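You operate a simulated robot arm through the tools that you are given. There is no shell and no other tool.

Carry out the task below with a simulated robot arm. There is one attempt and no reset: what you move stays moved.

Task
Latch the grey bead on to the door corner.
Fine: turn both bead latches clear first, and turn both over the bead once it is on.

It is judged by the outcome, as a careful person would: the job done as asked, and still so three seconds after it is handed in. It fails if anything else is knocked over, pushed out of place, dropped, spilled or broken.

Robot
A 7-joint arm with a two-finger parallel gripper, fixed in place. Base frame: the origin is at the foot of the arm, x ahead of it, y to its left, z up. Lengths are in mm, angles in rad, forces in N, time in s.
Its first joint turns from -2.304 to 2.304 rad. Payload 3.91 kg.
Tool frame: the origin (TCP) lies between the finger pads and is the grasp point; the fingertips stand 30 mm ahead of it; z points along the fingers, y is the line along which they close. The gripper opens to 110 mm. The fingers are 20 mm wide and 10 mm thick; the gripper's body (48 by 112 mm) begins 55 mm behind the TCP.
Orientation is that of the tool frame in the base frame, as a unit quaternion [w, x, y, z]. With the fingers straight down and closing along the base's y, the tool's x points along the base's -x, its y along +y and its z along -z.

Tools
- The arm moves only by the tool jog_arm. Its argument "commands" is a list of rows, each an object of numbers (a shift or turn left out is 0, a gripper value left out holds the last): "dx", "dy", "dz": the shift along the base's x, y, z in mm; "rx", "ry", "rz": the turn, a rotation vector about the base's x, y, z in rad; "hand": the closure in counts, from 0 (fully open) to 255 (shut). In form: [{"dx": .., "dy": .., "dz": .., "rx": .., "ry": .., "rz": .., "hand": ..}, ...]. A call has 1 to 20 rows; each row is the pose to reach, as a shift and turn from the pose commanded when the call began. A row lasts 0.2 s, in which the tool goes at most 50 mm and 0.15 rad; a call with a longer step from one row to the next is refused whole, and so is a gripper value outside its range. Where a pose cannot be reached the arm comes as near as it can. A force on the tool above 40 N (or 10 N above the force at the start of the call, whichever is more), or a blocked arm, ends the call early, and 0.2 s more pass. Each finger travels about 108 mm/s and halts on what it meets, pressing with about 22 N; the grip force reading is that of the motor and also rises with nothing between the fingers. The clock runs only during rows and for 0.2 s after the last one: add rows that repeat a pose to give the fingers time. It gives the time, the measured TCP pose, the force on the tool (base axes), the opening and the grip force at its end, in the units of the frame above (readings bear some noise), with the torque about the TCP (base axes, N m) and any sound that the robot's microphone picked up, and new pictures: "pictures" is both (left out), scene, wrist or none.
- Cameras (640 x 400 px; columns grow to the right, rows downward): "scene" is fixed at [57.4, 637.6, 1474.5]; the picture's right is [-0.06, -1.00, 0.00], its down [-0.53, 0.03, -0.84] and it looks along [0.84, -0.05, -0.54] (base axes); focal length 335 px, centre (320, 200). "wrist" rides on the gripper at [72, 17, -103] in the tool frame; the picture's right is [-0.23, 0.97, 0.00], its down [-0.76, -0.18, -0.62] and it looks along [-0.61, -0.14, 0.78] (tool axes); focal length 222 px, centre (320, 200). There is no depth. A picture from a camera that has moved, and an enlarged one, comes with that camera's place and axes in the base frame and with its lens. The place of the scene camera against the robot may be out by one fixed shift of up to 25 mm in any direction.
- zoom(camera, box): a new picture of the part [left, top, right, bottom] of that camera's present view, enlarged. It takes no simulated time.
- finish_job(): hands the job in; it is judged then, once.

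Places have to be worked out from the pictures, the camera data and where the tool is seen. Open the gripper and draw the arm clear of the work before you hand the job in, unless the task says otherwise.

The tools are called after "Call:" as a command line: name --argument value ..., lists and objects as JSON in quotes. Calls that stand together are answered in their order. jog_arm: Moves the arm, as the interface text tells. Its arguments: {"type":"object","properties":{"commands":{"type":"array","items":{"type":"object","properties":{"dx":{"type":"number"},"dy":{"type":"number"},"dz":{"type":"number"},"rx":{"type":"number"},"ry":{"type":"number"},"rz":{"type":"number"},"hand":{"type":"number"}}}},"pictures":{"type":"string","enum":["both","scene","wrist","none"]}},"required":["commands"]} The other tools are called the same way: zoom (camera, box) takes an enlarged picture of a part of a camera's view; finish_job () hands the job in.

At the start:

```text
clock: 0.0
eef_pos: [430.8, 600.5, 1267.6]
ee_rot: [0.0, -0.001, 1.0, 0.0]
ft_force: [0.4, 0.9, 0.6]
torque: [0.0, 0.02, 0.02]
width: 110.3
finger_force: 0.1
```

scene: 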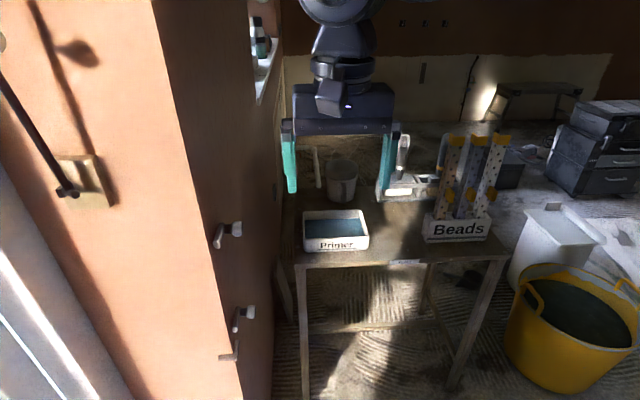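
wrist: 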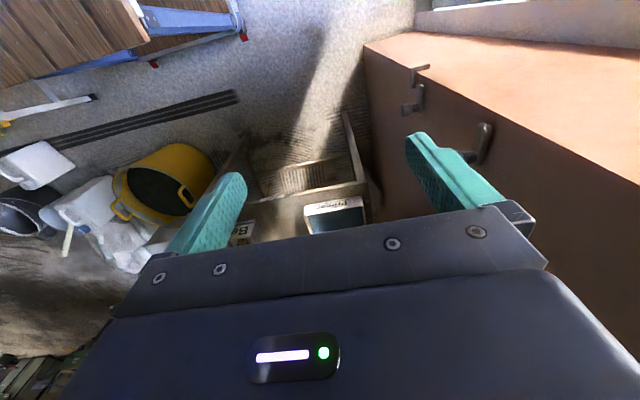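

I start by looking closely at the scene: the wall corner with latches on the left, and the bead rack on the table.

Call:
zoom --camera "scene" --box '[180, 180, 300, 380]'

Call:
zoom --camera "scene" --box '[380, 110, 540, 260]'

Call:
zoom --camera "scene" --box '[270, 120, 430, 260]'

Call:
zoom --camera "wrist" --box '[340, 30, 540, 200]'

```text
2.00 times, centred on (240, 280) of scene
camera zoom: at [57.4, 637.6, 1474.5], right [-0.06, -1.0, 0.0], down [-0.53, 0.03, -0.84], along [0.84, -0.05, -0.54], focal length 670 px, centre (480, 40)
```

zoom: 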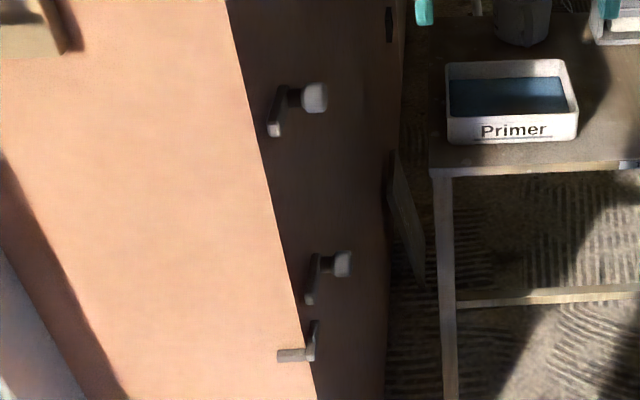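

```text
2.67 times, centred on (460, 185) of scene
camera zoom: at [57.4, 637.6, 1474.5], right [-0.06, -1.0, 0.0], down [-0.53, 0.03, -0.84], along [0.84, -0.05, -0.54], focal length 893 px, centre (-53, 240)
```

zoom: 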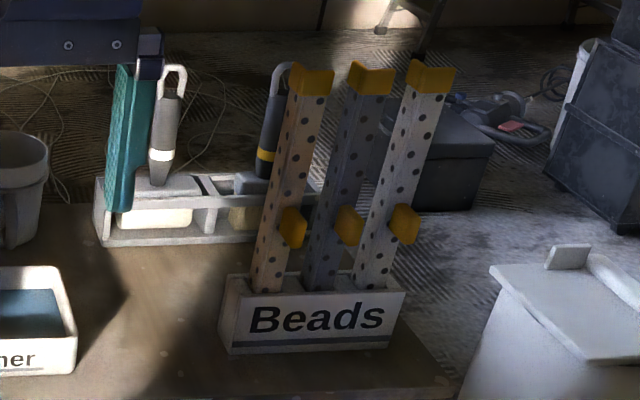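

```text
2.86 times, centred on (350, 190) of scene
camera zoom: at [57.4, 637.6, 1474.5], right [-0.06, -1.0, 0.0], down [-0.53, 0.03, -0.84], along [0.84, -0.05, -0.54], focal length 956 px, centre (234, 229)
```

zoom: 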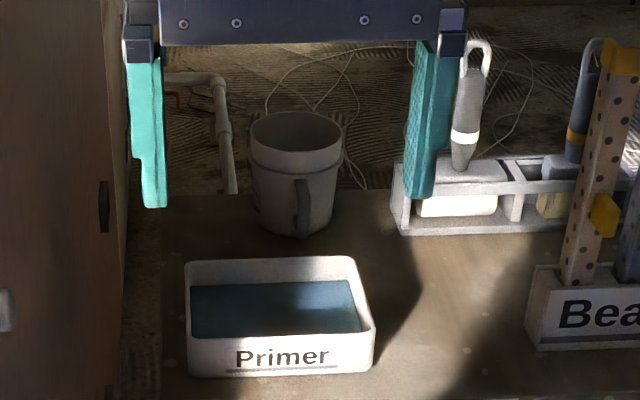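

```text
2.35 times, centred on (440, 115) of wrist
camera zoom: at [358.7, 617.4, 1370.6], right [0.23, 0.97, 0.0], down [0.76, -0.18, 0.62], along [0.61, -0.14, -0.78], focal length 523 px, centre (38, 400)
```

zoom: 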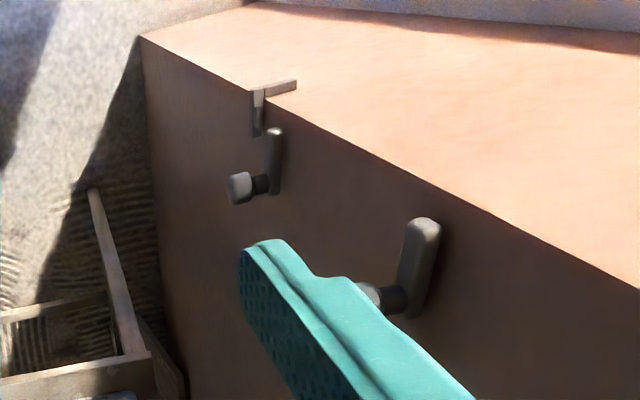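

The latches appear at about y≈790, x≈540, with z≈1118 and z≈876, their bars pointing toward the corner (closed). The beads stand in a rack near (780, 210). I move the wrist camera toward the beads, staying high, to see them better.

Call:
jog_arm --commands '[{"dx": 17, "dy": -42, "dz": 10}, {"dx": 35, "dy": -84, "dz": 20}, {"dx": 52, "dy": -126, "dz": 30}, {"dx": 70, "dy": -168, "dz": 40}, {"dx": 87, "dy": -210, "dz": 50}, {"dx": 105, "dy": -252, "dz": 60}, {"dx": 122, "dy": -294, "dz": 60}, {"dx": 140, "dy": -336, "dz": 60}, {"dx": 140, "dy": -336, "dz": 60}]' --pictures "both"

```text
clock: 2.0
eef_pos: [570.0, 266.6, 1326.7]
ee_rot: [0.0, 0.0, 1.0, 0.0]
ft_force: [-0.4, 1.0, -0.7]
torque: [-0.02, -0.04, 0.02]
width: 110.0
finger_force: 0.0
camera wrist: at [497.0, 282.7, 1429.7], right [0.23, 0.97, 0.0], down [0.76, -0.18, 0.62], along [0.61, -0.14, -0.78], focal length 222 px, centre (320, 200)
```

scene: 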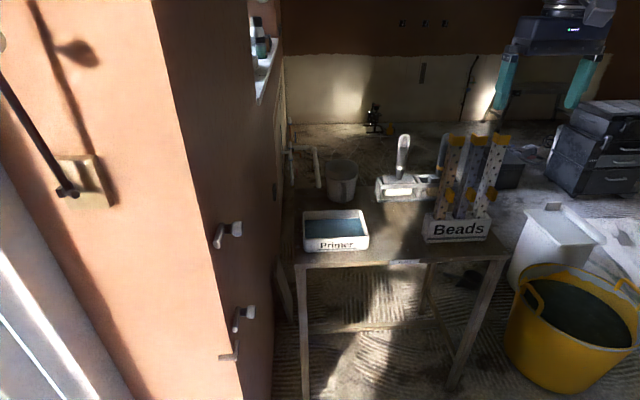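
wrist: 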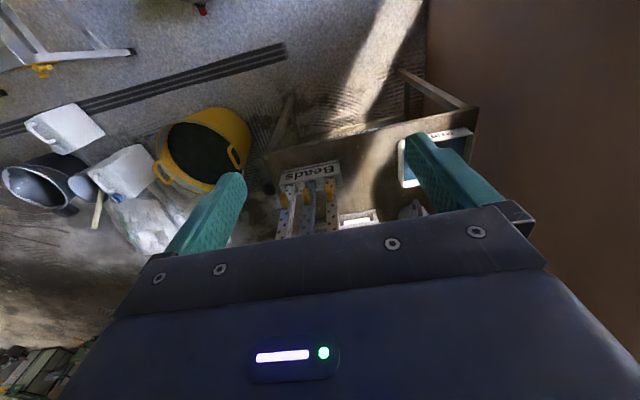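

The gripper body blocks part of the beads in the wrist view. I zoom in on what can be seen of them in both cameras.

Call:
zoom --camera "wrist" --box '[255, 140, 395, 240]'

Call:
zoom --camera "scene" --box '[415, 125, 515, 190]'

Call:
zoom --camera "scene" --box '[415, 180, 515, 245]'

Call:
zoom --camera "scene" --box '[195, 210, 265, 255]'

Call:
zoom --camera "scene" --box '[205, 295, 275, 375]'

```text
4.00 times, centred on (325, 190) of wrist
camera zoom: at [497.0, 282.7, 1429.7], right [0.23, 0.97, 0.0], down [0.76, -0.18, 0.62], along [0.61, -0.14, -0.78], focal length 888 px, centre (300, 240)
```

zoom: 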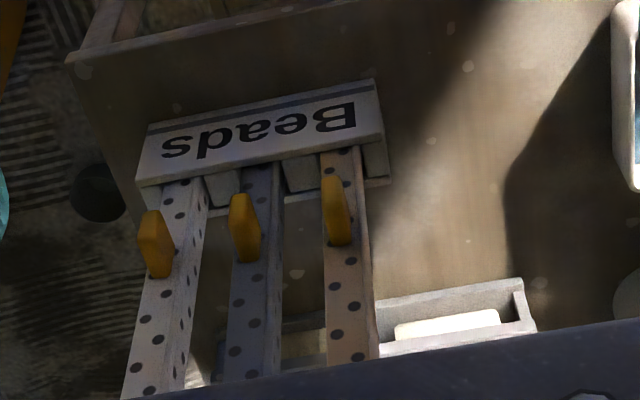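

```text
6.15 times, centred on (465, 158) of scene
camera zoom: at [57.4, 637.6, 1474.5], right [-0.06, -1.0, 0.0], down [-0.53, 0.03, -0.84], along [0.84, -0.05, -0.54], focal length 2060 px, centre (-572, 462)
```

zoom: 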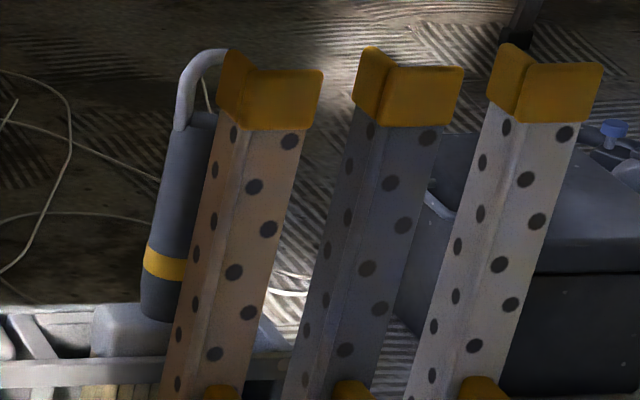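

```text
6.15 times, centred on (465, 212) of scene
camera zoom: at [57.4, 637.6, 1474.5], right [-0.06, -1.0, 0.0], down [-0.53, 0.03, -0.84], along [0.84, -0.05, -0.54], focal length 2060 px, centre (-572, 123)
```

zoom: 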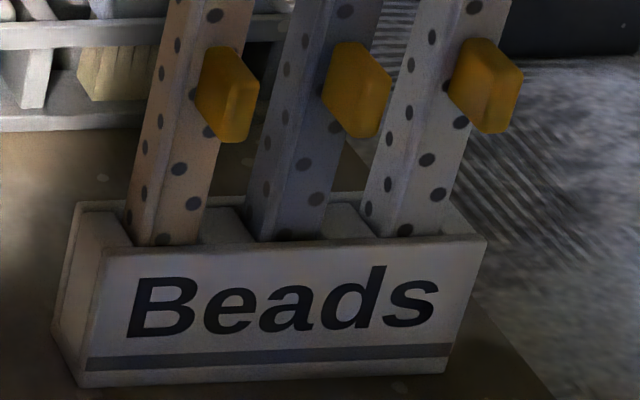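

```text
8.89 times, centred on (230, 232) of scene
camera zoom: at [57.4, 637.6, 1474.5], right [-0.06, -1.0, 0.0], down [-0.53, 0.03, -0.84], along [0.84, -0.05, -0.54], focal length 2976 px, centre (1120, -89)
```

zoom: 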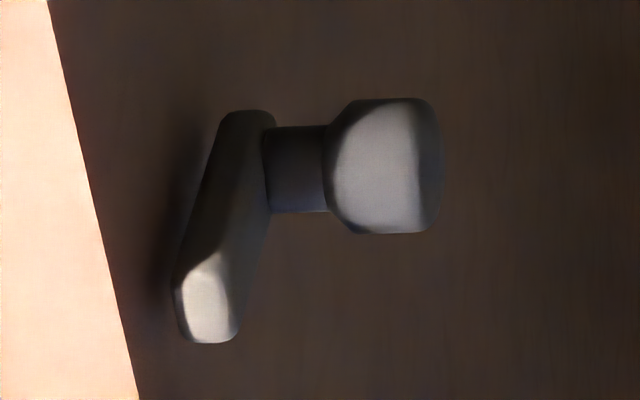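

```text
5.00 times, centred on (240, 335) of scene
camera zoom: at [57.4, 637.6, 1474.5], right [-0.06, -1.0, 0.0], down [-0.53, 0.03, -0.84], along [0.84, -0.05, -0.54], focal length 1674 px, centre (720, -475)
```

zoom: 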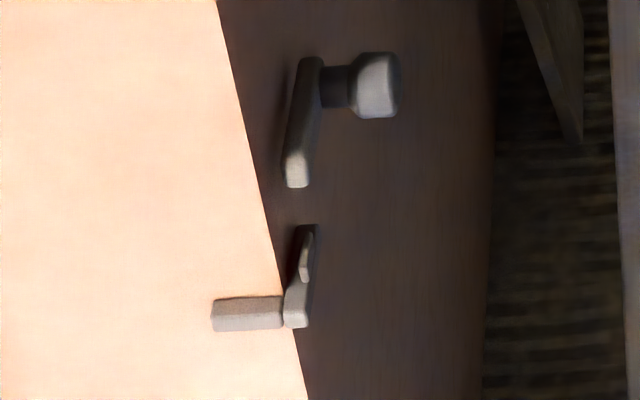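

The grey bead is the middle one. Its convex side faces −x/+y and it has a yellow grip tab facing −x. I start with the latches: I tilt the tool to point at the door (+y), fingers closing vertically, and stop short of the upper latch for a close look.

Call:
jog_arm --commands '[{"dx": -4, "dy": 30, "dz": -10, "rx": 0.143}, {"dx": -8, "dy": 60, "dz": -20, "rx": 0.286}, {"dx": -12, "dy": 90, "dz": -40, "rx": 0.428}, {"dx": -16, "dy": 120, "dz": -60, "rx": 0.571}, {"dx": -20, "dy": 150, "dz": -80, "rx": 0.714}, {"dx": -24, "dy": 180, "dz": -100, "rx": 0.857}, {"dx": -28, "dy": 215, "dz": -120, "rx": 1.0}, {"dx": -32, "dy": 250, "dz": -140, "rx": 1.142}, {"dx": -36, "dy": 285, "dz": -165, "rx": 1.285}, {"dx": -40, "dy": 320, "dz": -185, "rx": 1.428}, {"dx": -40, "dy": 350, "dz": -205, "rx": 1.571}, {"dx": -40, "dy": 350, "dz": -205, "rx": 1.571}]' --pictures "both"

```text
clock: 4.6
eef_pos: [531.4, 615.1, 1121.7]
ee_rot: [0.001, 0.0, 0.706, 0.708]
ft_force: [0.4, -0.2, -0.5]
torque: [0.03, 0.0, 0.0]
width: 109.8
finger_force: 0.1
camera wrist: at [458.8, 511.4, 1137.9], right [0.23, 0.0, 0.97], down [0.76, -0.62, -0.18], along [0.61, 0.78, -0.14], focal length 222 px, centre (320, 200)
```

scene: 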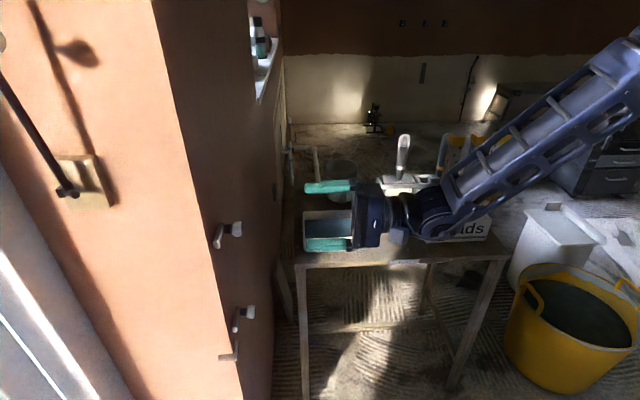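
wrist: 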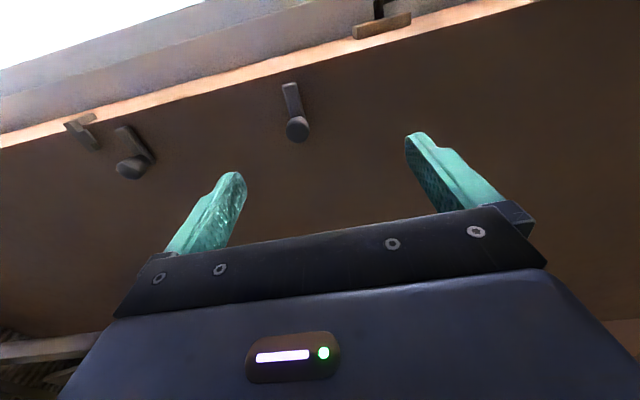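

The pose is reached. I zoom in on both latches, the foot and the corner.

Call:
zoom --camera "wrist" --box '[250, 60, 350, 160]'

Call:
zoom --camera "wrist" --box '[50, 80, 200, 200]'

Call:
zoom --camera "wrist" --box '[320, 0, 480, 80]'

```text
4.00 times, centred on (300, 110) of wrist
camera zoom: at [458.8, 511.4, 1137.9], right [0.23, 0.0, 0.97], down [0.76, -0.62, -0.18], along [0.61, 0.78, -0.14], focal length 888 px, centre (400, 560)
```

zoom: 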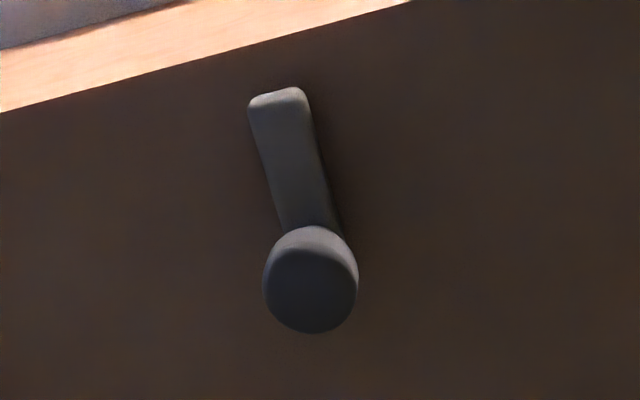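

```text
3.33 times, centred on (125, 140) of wrist
camera zoom: at [458.8, 511.4, 1137.9], right [0.23, 0.0, 0.97], down [0.76, -0.62, -0.18], along [0.61, 0.78, -0.14], focal length 740 px, centre (970, 400)
```

zoom: 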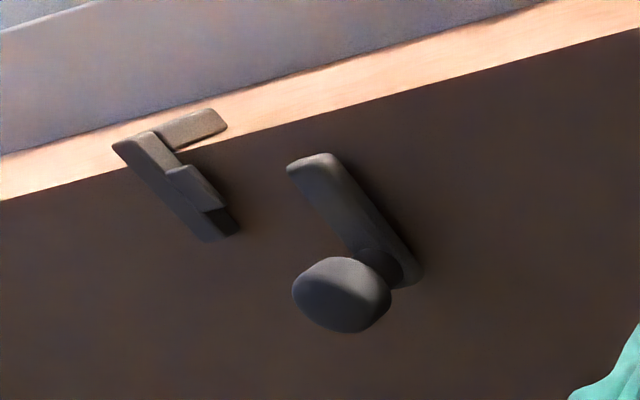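

```text
4.00 times, centred on (400, 40) of wrist
camera zoom: at [458.8, 511.4, 1137.9], right [0.23, 0.0, 0.97], down [0.76, -0.62, -0.18], along [0.61, 0.78, -0.14], focal length 888 px, centre (0, 840)
```

zoom: 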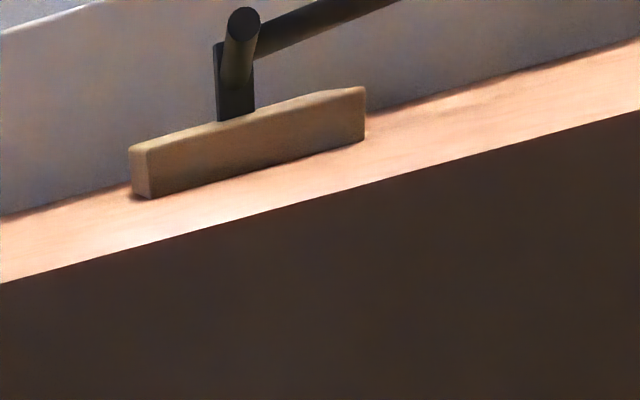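

The knobs are round discs on a short shaft. Stereo between the two wrist views puts the upper pivot near (552, ~800, 1090). I line up with it and go closer for a second parallax view.

Call:
jog_arm --commands '[{"dx": 10, "dy": 15, "dz": -16}, {"dx": 20, "dy": 35, "dz": -31}, {"dx": 20, "dy": 55, "dz": -31}, {"dx": 20, "dy": 55, "dz": -31}]' --pictures "both"

Call:
zoom --camera "wrist" --box '[230, 60, 430, 200]'

Call:
zoom --camera "scene" --box '[180, 190, 380, 290]'

```text
clock: 5.6
eef_pos: [550.1, 671.2, 1091.0]
ee_rot: [0.0, 0.0, 0.707, 0.707]
ft_force: [-0.1, -0.3, 0.1]
torque: [0.03, -0.03, 0.0]
width: 110.0
finger_force: 0.0
camera wrist: at [479.5, 567.3, 1107.7], right [0.23, 0.0, 0.97], down [0.76, -0.62, -0.18], along [0.61, 0.78, -0.14], focal length 222 px, centre (320, 200)
```

scene: 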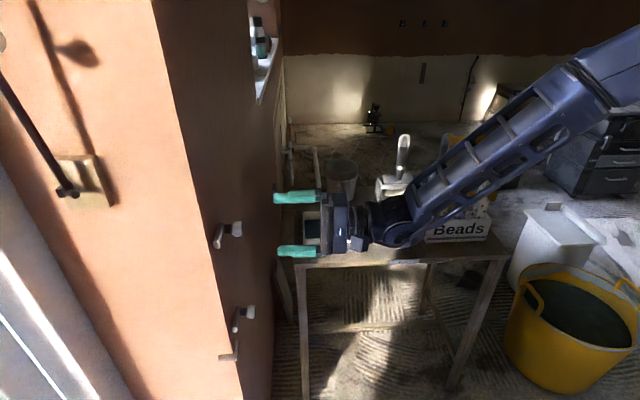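
wrist: 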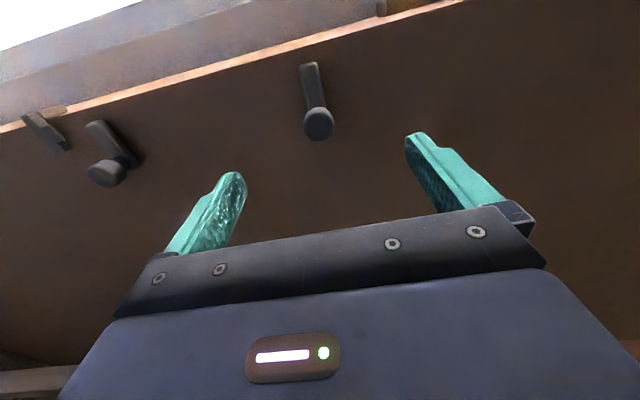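

```text
2.86 times, centred on (330, 130) of wrist
camera zoom: at [479.5, 567.3, 1107.7], right [0.23, 0.0, 0.97], down [0.76, -0.62, -0.18], along [0.61, 0.78, -0.14], focal length 635 px, centre (291, 400)
```

zoom: 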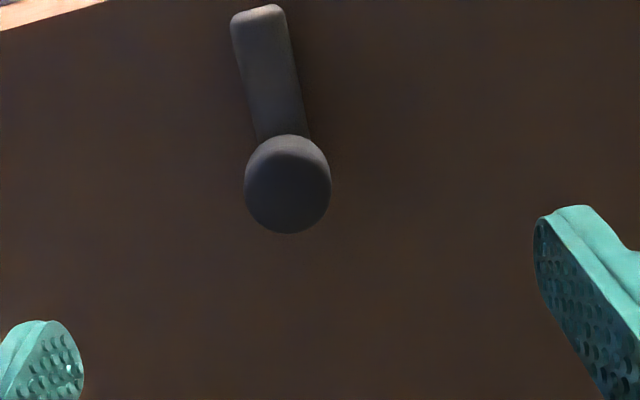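

```text
3.20 times, centred on (280, 240) of scene
camera zoom: at [57.4, 637.6, 1474.5], right [-0.06, -1.0, 0.0], down [-0.53, 0.03, -0.84], along [0.84, -0.05, -0.54], focal length 1071 px, centre (448, 72)
```

zoom: 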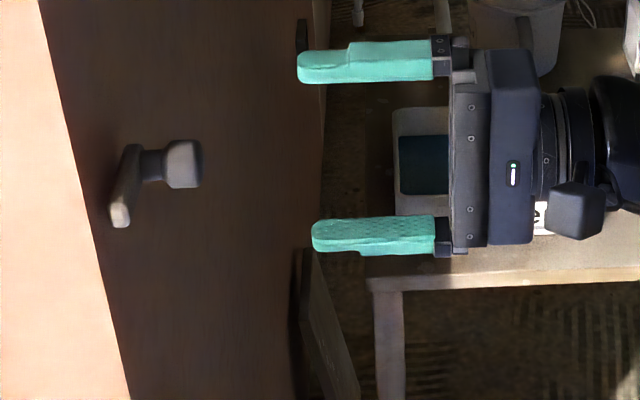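

All the views now agree: the upper knob axis is at x≈548, z≈1091, with the knob at y≈760–783, the bar against the wall at y≈806 and the corner edge at x≈491. I advance with the fingers open above and below the knob, then close on it.

Call:
jog_arm --commands '[{"dx": -2, "dy": 28}, {"dx": -2, "dy": 56}, {"dx": -2, "dy": 82}, {"dx": -2, "dy": 82}, {"dx": -2, "dy": 82, "hand": 255}, {"dx": -2, "dy": 82, "hand": 255}, {"dx": -2, "dy": 82, "hand": 255}, {"dx": -2, "dy": 82, "hand": 255}]' --pictures "both"

Call:
zoom --camera "scene" --box '[180, 190, 380, 290]'

Call:
zoom --camera "wrist" --box '[230, 60, 430, 200]'

```text
clock: 7.4
eef_pos: [549.0, 754.0, 1090.5]
ee_rot: [0.0, 0.0, 0.708, 0.707]
ft_force: [0.8, 0.8, -7.8]
torque: [-0.06, 0.01, -0.1]
width: 27.7
finger_force: 44.6
camera wrist: at [476.3, 649.6, 1107.1], right [0.23, 0.0, 0.97], down [0.76, -0.62, -0.18], along [0.61, 0.78, -0.14], focal length 222 px, centre (320, 200)
```

scene: 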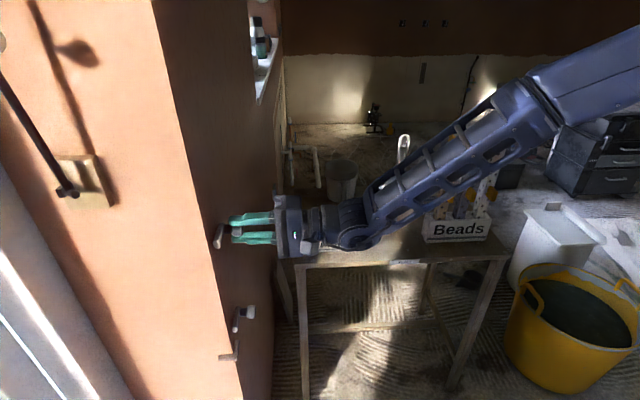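
wrist: 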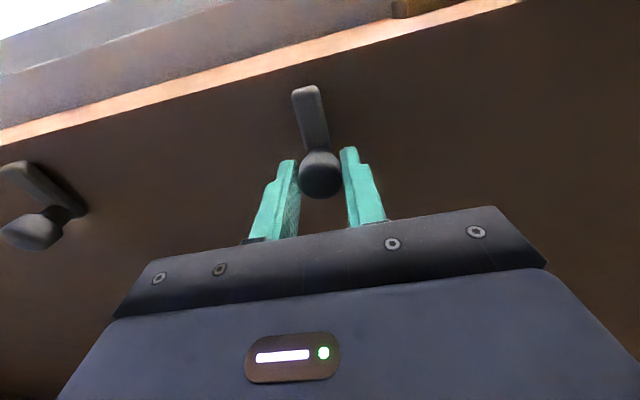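

```text
3.20 times, centred on (280, 240) of scene
camera zoom: at [57.4, 637.6, 1474.5], right [-0.06, -1.0, 0.0], down [-0.53, 0.03, -0.84], along [0.84, -0.05, -0.54], focal length 1071 px, centre (448, 72)
```

zoom: 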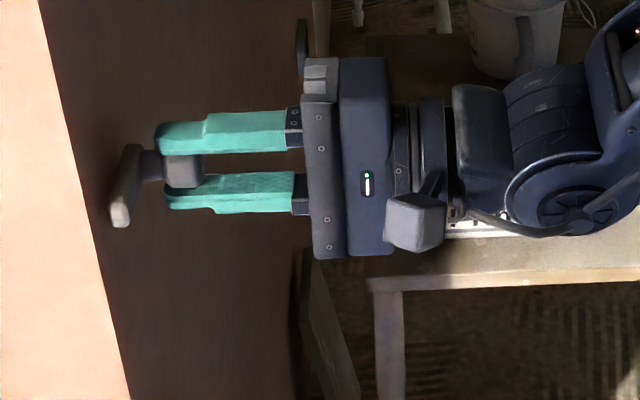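

```text
2.86 times, centred on (330, 130) of wrist
camera zoom: at [476.3, 649.6, 1107.1], right [0.23, 0.0, 0.97], down [0.76, -0.62, -0.18], along [0.61, 0.78, -0.14], focal length 635 px, centre (291, 400)
```

zoom: 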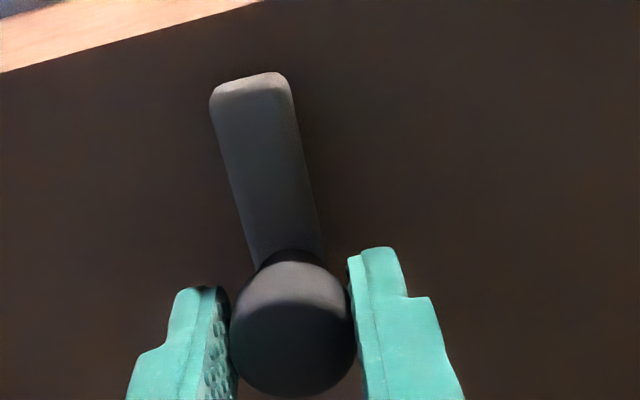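

The knob is held firmly (27.7 mm). I turn the tool gradually about the knob axis so the bar swings down, checking first with a partial turn.

Call:
jog_arm --commands '[{"dz": -0.7, "hand": 255}, {"dz": -0.7, "ry": -0.14, "hand": 255}, {"dz": -0.7, "ry": -0.28, "hand": 255}, {"dz": -0.7, "ry": -0.42, "hand": 255}, {"dz": -0.7, "ry": -0.56, "hand": 255}]' --pictures "both"

Call:
zoom --camera "scene" --box '[180, 190, 380, 290]'

```text
clock: 8.6
eef_pos: [548.8, 753.0, 1088.5]
ee_rot: [0.196, -0.195, 0.68, 0.679]
ft_force: [2.0, 1.7, -15.1]
torque: [-0.04, 0.51, -0.17]
width: 27.7
finger_force: 44.7
camera wrist: at [479.2, 648.7, 1065.6], right [-0.33, 0.0, 0.95], down [0.74, -0.62, 0.26], along [0.59, 0.78, 0.2], focal length 222 px, centre (320, 200)
```

scene: 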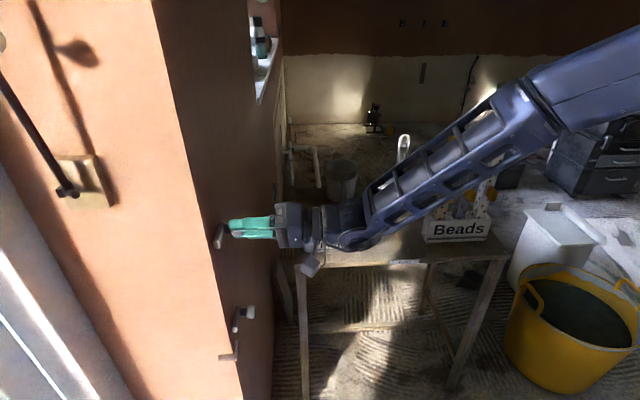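
wrist: 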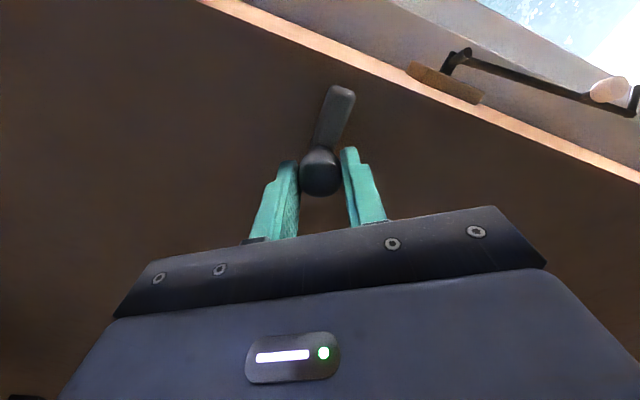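

```text
3.20 times, centred on (280, 240) of scene
camera zoom: at [57.4, 637.6, 1474.5], right [-0.06, -1.0, 0.0], down [-0.53, 0.03, -0.84], along [0.84, -0.05, -0.54], focal length 1071 px, centre (448, 72)
```

zoom: 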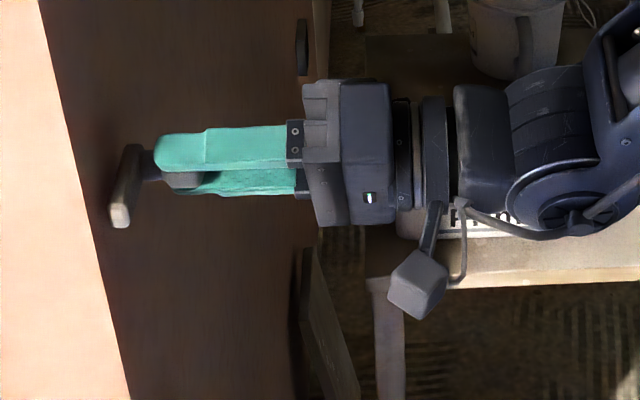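

The bar did not follow: the grip slipped at about 0.5 N·m, so the latch is either stopped or stiff in that direction. I ease the tool down about 2.5 mm to centre it, then try turning the other way, with the bar going up.

Call:
jog_arm --commands '[{"dz": -1.5, "ry": 0.14, "hand": 255}, {"dz": -2.5, "ry": 0.28, "hand": 255}, {"dz": -2.5, "ry": 0.42, "hand": 255}, {"dz": -2.5, "ry": 0.56, "hand": 255}, {"dz": -2.5, "ry": 0.7, "hand": 255}, {"dz": -2.5, "ry": 0.84, "hand": 255}, {"dz": -2.5, "ry": 0.98, "hand": 255}]' --pictures "both"

Call:
zoom --camera "scene" --box '[180, 190, 380, 290]'

```text
clock: 10.2
eef_pos: [549.7, 752.7, 1089.7]
ee_rot: [-0.147, 0.147, 0.691, 0.692]
ft_force: [8.3, 12.2, 26.0]
torque: [0.16, -0.01, -0.31]
width: 27.7
finger_force: 44.7
camera wrist: at [490.3, 648.5, 1134.8], right [0.61, 0.0, 0.8], down [0.62, -0.62, -0.48], along [0.5, 0.78, -0.37], focal length 222 px, centre (320, 200)
```

scene: 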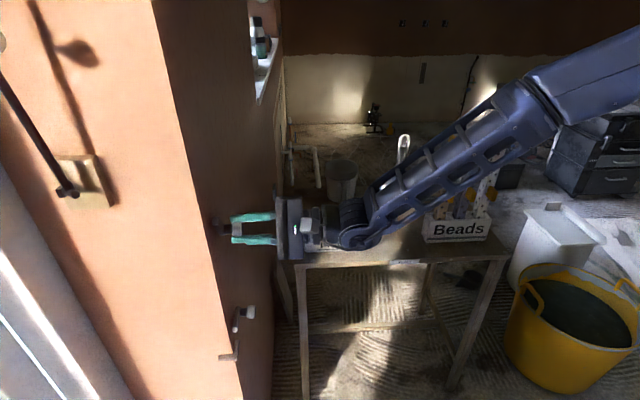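
wrist: 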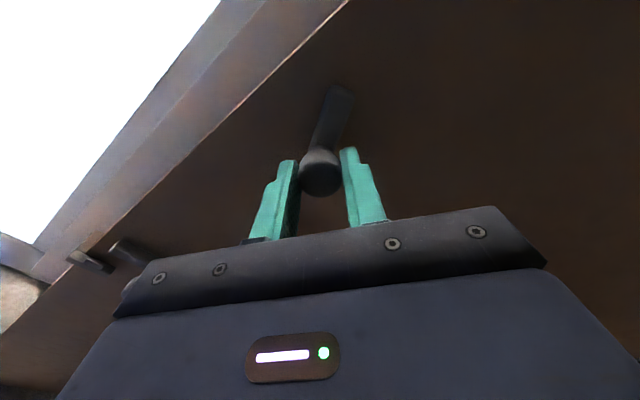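

```text
3.20 times, centred on (280, 240) of scene
camera zoom: at [57.4, 637.6, 1474.5], right [-0.06, -1.0, 0.0], down [-0.53, 0.03, -0.84], along [0.84, -0.05, -0.54], focal length 1071 px, centre (448, 72)
```

zoom: 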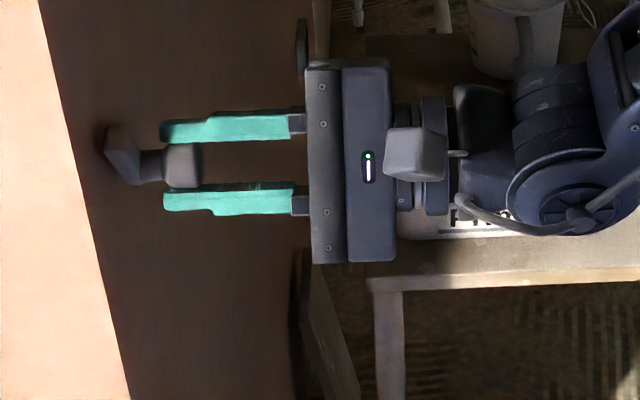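

The latch turns this way: the bar followed the tool upward by about 56°. I ease off the vertical load and turn it the rest of the way to vertical.

Call:
jog_arm --commands '[{"dz": 1.3, "hand": 255}, {"dz": 1.3, "ry": 0.13, "hand": 255}, {"dz": 1.3, "ry": 0.26, "hand": 255}, {"dz": 1.3, "ry": 0.4, "hand": 255}, {"dz": 1.3, "ry": 0.53, "hand": 255}, {"dz": 1.3, "ry": 0.62, "hand": 255}, {"dz": 1.3, "ry": 0.62, "hand": 255}]' --pictures "both"

Call:
zoom --camera "scene" --box '[180, 190, 380, 290]'

```text
clock: 10.9
eef_pos: [549.5, 753.1, 1091.0]
ee_rot: [-0.2, 0.199, 0.678, 0.679]
ft_force: [1.3, 4.3, -0.3]
torque: [-0.13, 0.06, -0.14]
width: 27.7
finger_force: 44.9
stopped in row 3: the force on the tool passed its limit at 41 N (the readings are from after the stop); the commanded pose is now the measured one
camera wrist: at [497.8, 648.4, 1143.4], right [0.72, 0.0, 0.7], down [0.55, -0.62, -0.56], along [0.43, 0.78, -0.44], focal length 222 px, centre (320, 200)
```

scene: 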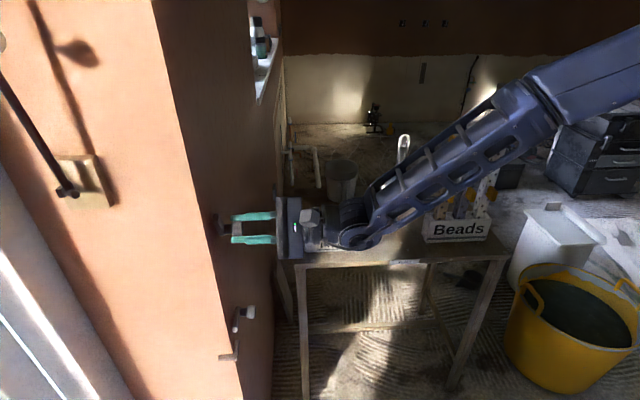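
wrist: 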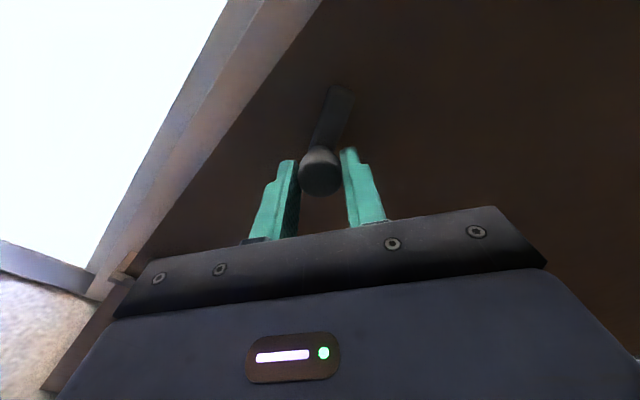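

```text
3.20 times, centred on (280, 240) of scene
camera zoom: at [57.4, 637.6, 1474.5], right [-0.06, -1.0, 0.0], down [-0.53, 0.03, -0.84], along [0.84, -0.05, -0.54], focal length 1071 px, centre (448, 72)
```

zoom: 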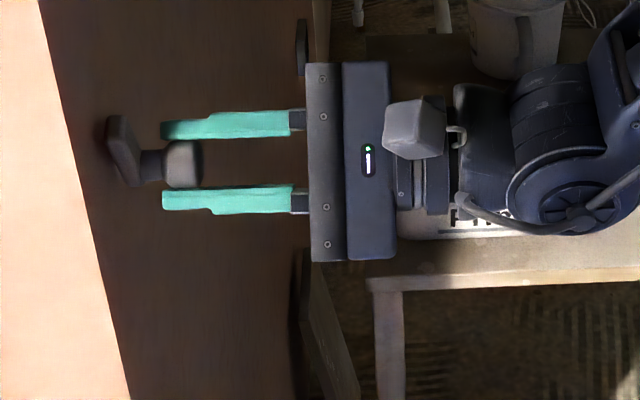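

The call stopped on off-axis force with the latch at about 65°, and the load is now near zero. I continue in smaller steps from this relaxed pose.

Call:
jog_arm --commands '[{"ry": 0.05, "hand": 255}, {"ry": 0.1, "hand": 255}, {"ry": 0.15, "hand": 255}]' --pictures "wrist"

Call:
zoom --camera "scene" --box '[180, 190, 280, 260]'

```text
clock: 11.7
eef_pos: [549.3, 753.0, 1089.8]
ee_rot: [-0.25, 0.249, 0.662, 0.661]
ft_force: [0.5, 10.9, -0.1]
torque: [-0.32, 0.01, -0.07]
width: 27.8
finger_force: 45.1
camera wrist: at [506.4, 648.5, 1150.7], right [0.81, 0.0, 0.58], down [0.45, -0.62, -0.64], along [0.36, 0.78, -0.51], focal length 222 px, centre (320, 200)
```

wrist: 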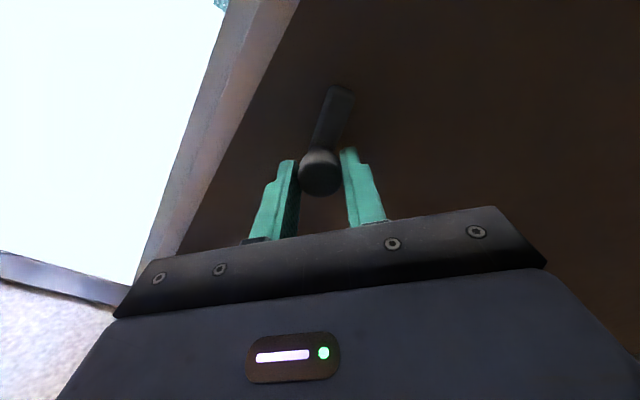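

```text
5.71 times, centred on (230, 225) of scene
camera zoom: at [57.4, 637.6, 1474.5], right [-0.06, -1.0, 0.0], down [-0.53, 0.03, -0.84], along [0.84, -0.05, -0.54], focal length 1913 px, centre (834, 57)
```

zoom: 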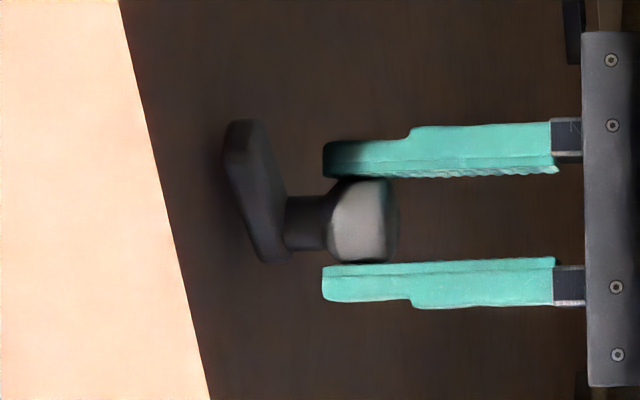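

It keeps following (now about 73°). I turn the remaining 0.3 rad, about 90° in total.

Call:
jog_arm --commands '[{"ry": 0.05, "hand": 255}, {"ry": 0.1, "hand": 255}, {"ry": 0.15, "hand": 255}, {"ry": 0.2, "hand": 255}, {"ry": 0.25, "hand": 255}, {"ry": 0.3, "hand": 255}]' --pictures "wrist"

Call:
zoom --camera "scene" --box '[180, 190, 280, 260]'

```text
clock: 13.1
eef_pos: [549.8, 752.0, 1090.9]
ee_rot: [-0.346, 0.346, 0.616, 0.618]
ft_force: [1.1, -1.7, -2.0]
torque: [0.63, -0.27, 0.58]
width: 27.8
finger_force: 45.1
camera wrist: at [526.2, 648.5, 1161.0], right [0.95, 0.0, 0.32], down [0.25, -0.62, -0.74], along [0.2, 0.78, -0.59], focal length 222 px, centre (320, 200)
```

wrist: 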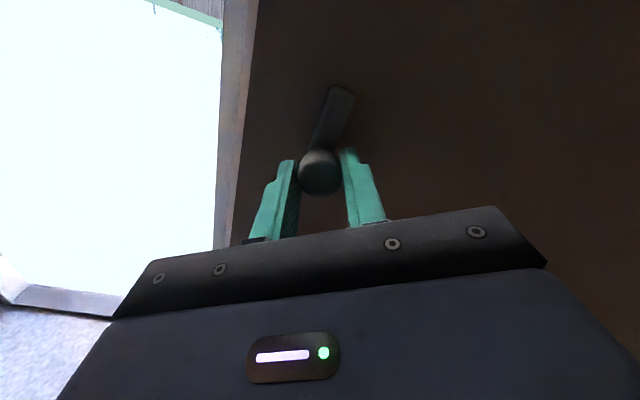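

```text
5.71 times, centred on (230, 225) of scene
camera zoom: at [57.4, 637.6, 1474.5], right [-0.06, -1.0, 0.0], down [-0.53, 0.03, -0.84], along [0.84, -0.05, -0.54], focal length 1913 px, centre (834, 57)
```

zoom: 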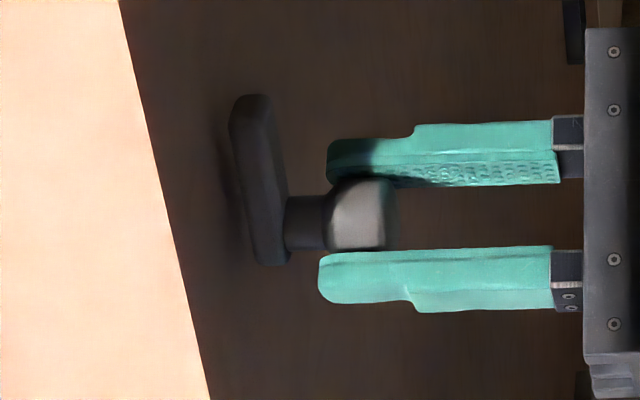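

The upper bar is now vertical and clear of the corner. I release the knob and back straight off.

Call:
jog_arm --commands '[{"hand": 90}, {"hand": 90}, {"dy": -30, "hand": 90}, {"dy": -60, "hand": 90}, {"dy": -85, "hand": 90}]' --pictures "both"

Call:
zoom --camera "scene" --box '[180, 190, 280, 260]'

Call:
zoom --camera "wrist" --box '[230, 40, 430, 180]'

```text
clock: 14.3
eef_pos: [549.3, 668.4, 1091.6]
ee_rot: [-0.345, 0.344, 0.617, 0.617]
ft_force: [0.0, 0.8, -0.8]
torque: [0.02, -0.02, -0.02]
width: 71.5
finger_force: 0.0
camera wrist: at [526.0, 564.6, 1161.7], right [0.95, 0.0, 0.32], down [0.25, -0.62, -0.74], along [0.2, 0.78, -0.59], focal length 222 px, centre (320, 200)
```

scene: 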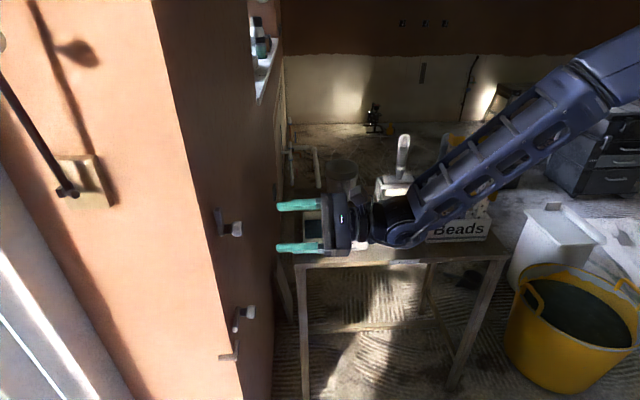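
wrist: 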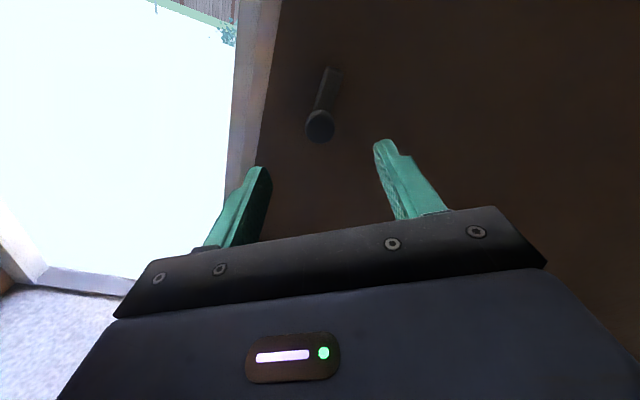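

```text
5.71 times, centred on (230, 225) of scene
camera zoom: at [57.4, 637.6, 1474.5], right [-0.06, -1.0, 0.0], down [-0.53, 0.03, -0.84], along [0.84, -0.05, -0.54], focal length 1913 px, centre (834, 57)
```

zoom: 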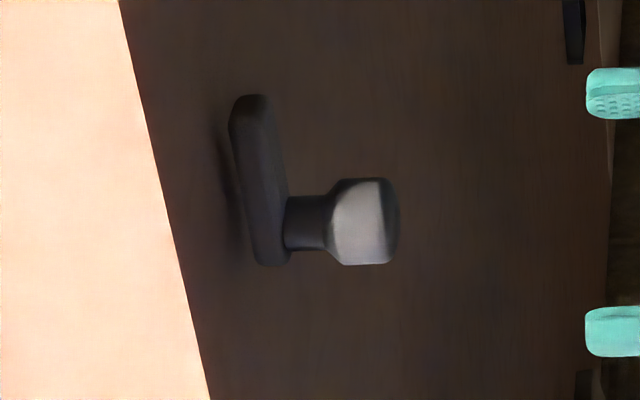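

```text
2.86 times, centred on (330, 110) of wrist
camera zoom: at [526.0, 564.6, 1161.7], right [0.95, 0.0, 0.32], down [0.25, -0.62, -0.74], along [0.2, 0.78, -0.59], focal length 635 px, centre (291, 457)
```

zoom: 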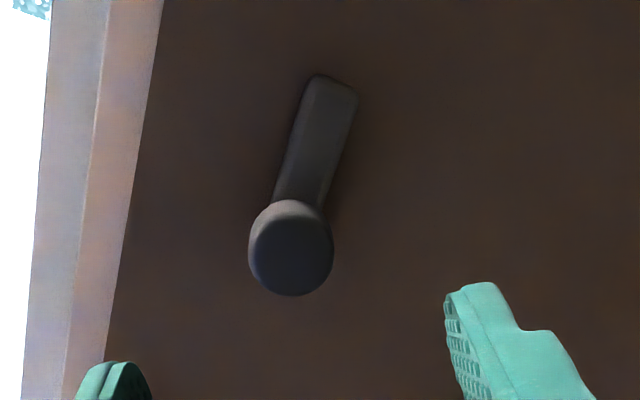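

The upper latch stays up and clear. Now I go down to the lower latch, unwinding the roll on the way so there is a full 90° turn available there.

Call:
jog_arm --commands '[{"dy": -10, "dz": -20, "ry": -0.14, "hand": 90}, {"dy": -10, "dz": -40, "ry": -0.28, "hand": 90}, {"dy": -10, "dz": -60, "ry": -0.42, "hand": 90}, {"dy": -10, "dz": -80, "ry": -0.56, "hand": 90}, {"dy": -10, "dz": -100, "ry": -0.7, "hand": 90}, {"dy": -10, "dz": -120, "ry": -0.84, "hand": 90}, {"dy": -10, "dz": -140, "ry": -0.98, "hand": 90}, {"dy": -10, "dz": -160, "ry": -1.12, "hand": 90}, {"dy": -10, "dz": -180, "ry": -1.26, "hand": 90}, {"dy": -10, "dz": -205, "ry": -1.4, "hand": 90}, {"dy": -10, "dz": -226, "ry": -1.52, "hand": 90}, {"dy": -10, "dz": -226, "ry": -1.52, "hand": 90}]' --pictures "both"

Call:
zoom --camera "wrist" --box '[230, 20, 430, 160]'

Call:
zoom --camera "scene" --box '[190, 270, 350, 380]'

```text
clock: 16.9
eef_pos: [549.1, 656.3, 864.8]
ee_rot: [0.175, -0.177, 0.684, 0.686]
ft_force: [-0.1, 0.7, 0.1]
torque: [-0.02, -0.01, 0.0]
width: 71.0
finger_force: 0.1
camera wrist: at [479.2, 552.6, 845.7], right [-0.27, 0.0, 0.96], down [0.75, -0.62, 0.21], along [0.6, 0.78, 0.17], focal length 222 px, centre (320, 200)
```

scene: 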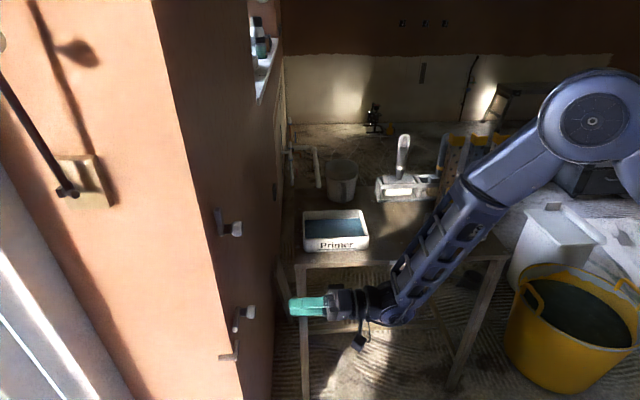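
wrist: 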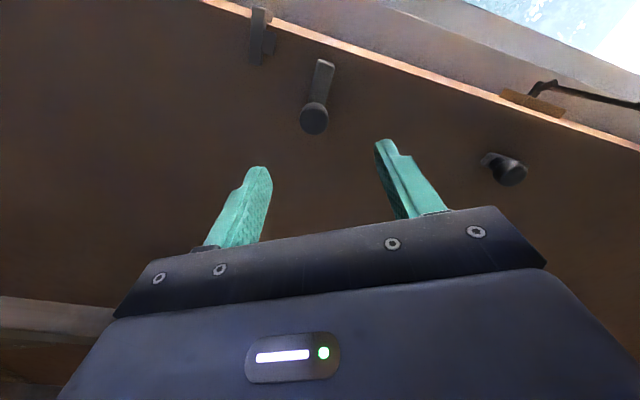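

```text
2.86 times, centred on (330, 90) of wrist
camera zoom: at [479.2, 552.6, 845.7], right [-0.27, 0.0, 0.96], down [0.75, -0.62, 0.21], along [0.6, 0.78, 0.17], focal length 635 px, centre (291, 514)
```

zoom: 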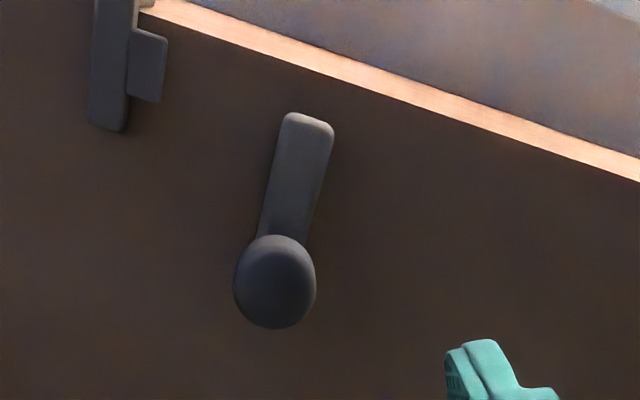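

```text
3.64 times, centred on (270, 325) of scene
camera zoom: at [57.4, 637.6, 1474.5], right [-0.06, -1.0, 0.0], down [-0.53, 0.03, -0.84], along [0.84, -0.05, -0.54], focal length 1217 px, centre (502, -254)
```

zoom: 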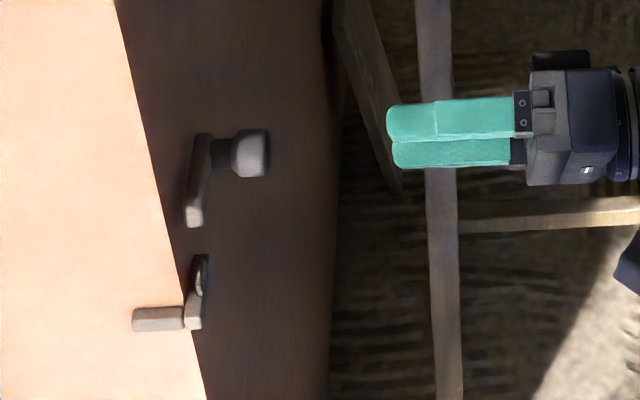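

The lower knob is near x≈549, z≈860–865. I center on z≈862, advance with the fingers straddling it, and check the centering before closing.

Call:
jog_arm --commands '[{"dz": -3, "dy": 30, "hand": 60}, {"dz": -3, "dy": 65, "hand": 60}, {"dz": -3, "dy": 95, "hand": 60}, {"dz": -3, "dy": 95, "hand": 60}]' --pictures "both"

Call:
zoom --camera "wrist" --box '[230, 40, 430, 240]'

Call:
zoom --camera "scene" --box '[190, 270, 350, 380]'

```text
clock: 17.9
eef_pos: [547.2, 751.3, 863.5]
ee_rot: [0.174, -0.175, 0.684, 0.686]
ft_force: [0.2, -0.7, -0.6]
torque: [0.0, -0.01, -0.02]
width: 84.1
finger_force: 0.0
camera wrist: at [476.7, 649.0, 843.2], right [-0.27, 0.0, 0.96], down [0.75, -0.62, 0.21], along [0.6, 0.78, 0.17], focal length 222 px, centre (320, 200)
```

scene: 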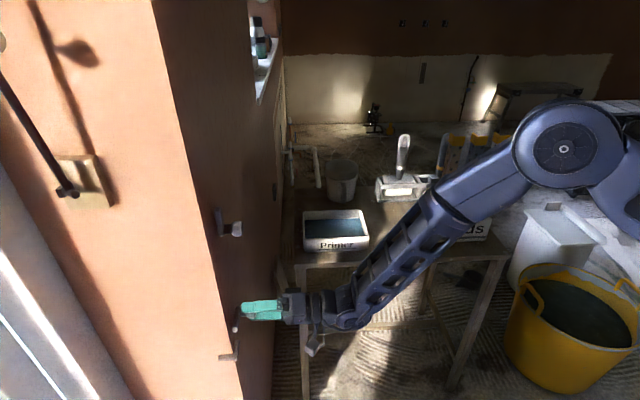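
wrist: 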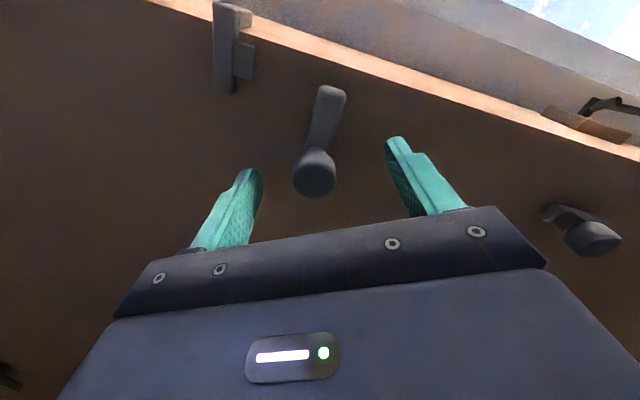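

```text
2.00 times, centred on (330, 140) of wrist
camera zoom: at [476.7, 649.0, 843.2], right [-0.27, 0.0, 0.96], down [0.75, -0.62, 0.21], along [0.6, 0.78, 0.17], focal length 444 px, centre (300, 320)
```

zoom: 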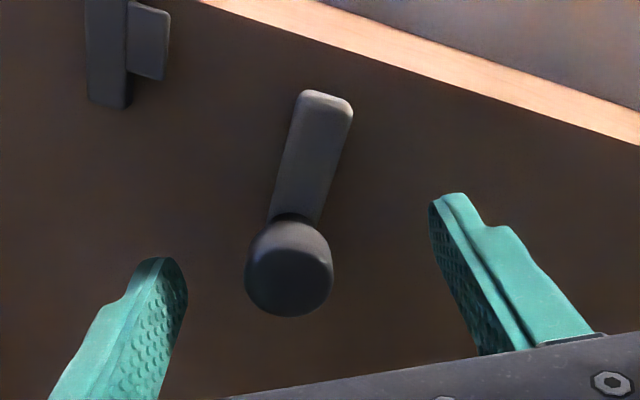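

```text
3.64 times, centred on (270, 325) of scene
camera zoom: at [57.4, 637.6, 1474.5], right [-0.06, -1.0, 0.0], down [-0.53, 0.03, -0.84], along [0.84, -0.05, -0.54], focal length 1217 px, centre (502, -254)
```

zoom: 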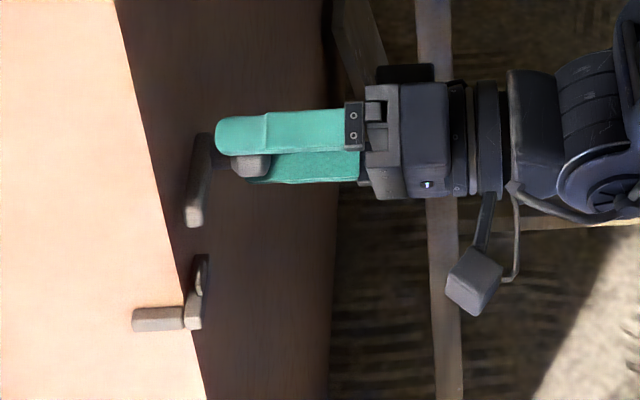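

The knob sits about 2.5 mm low of the finger centre. I correct for that and close on it.

Call:
jog_arm --commands '[{"dx": 1, "dy": 1.5, "dz": -2.5, "hand": 60}, {"dx": 1, "dy": 1.5, "dz": -2.5, "hand": 255}, {"dx": 1, "dy": 1.5, "dz": -2.5, "hand": 255}, {"dx": 1, "dy": 1.5, "dz": -2.5, "hand": 255}, {"dx": 1, "dy": 1.5, "dz": -2.5, "hand": 255}]' --pictures "wrist"

```text
clock: 19.1
eef_pos: [549.9, 754.3, 861.5]
ee_rot: [0.174, -0.175, 0.685, 0.686]
ft_force: [3.5, 5.2, -1.9]
torque: [-0.14, 0.02, -0.12]
width: 27.7
finger_force: 45.1
camera wrist: at [478.3, 650.3, 839.8], right [-0.27, 0.0, 0.96], down [0.75, -0.62, 0.21], along [0.6, 0.78, 0.17], focal length 222 px, centre (320, 200)
```

wrist: 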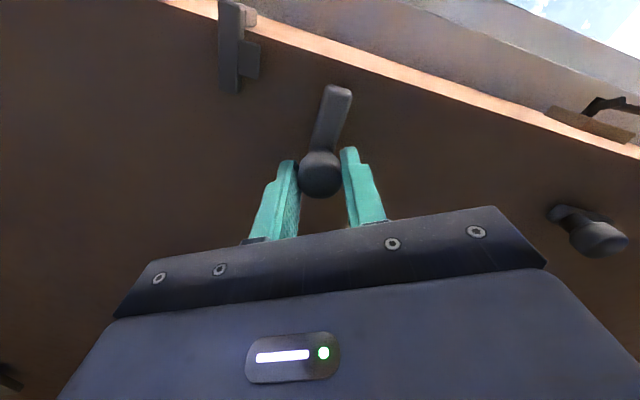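

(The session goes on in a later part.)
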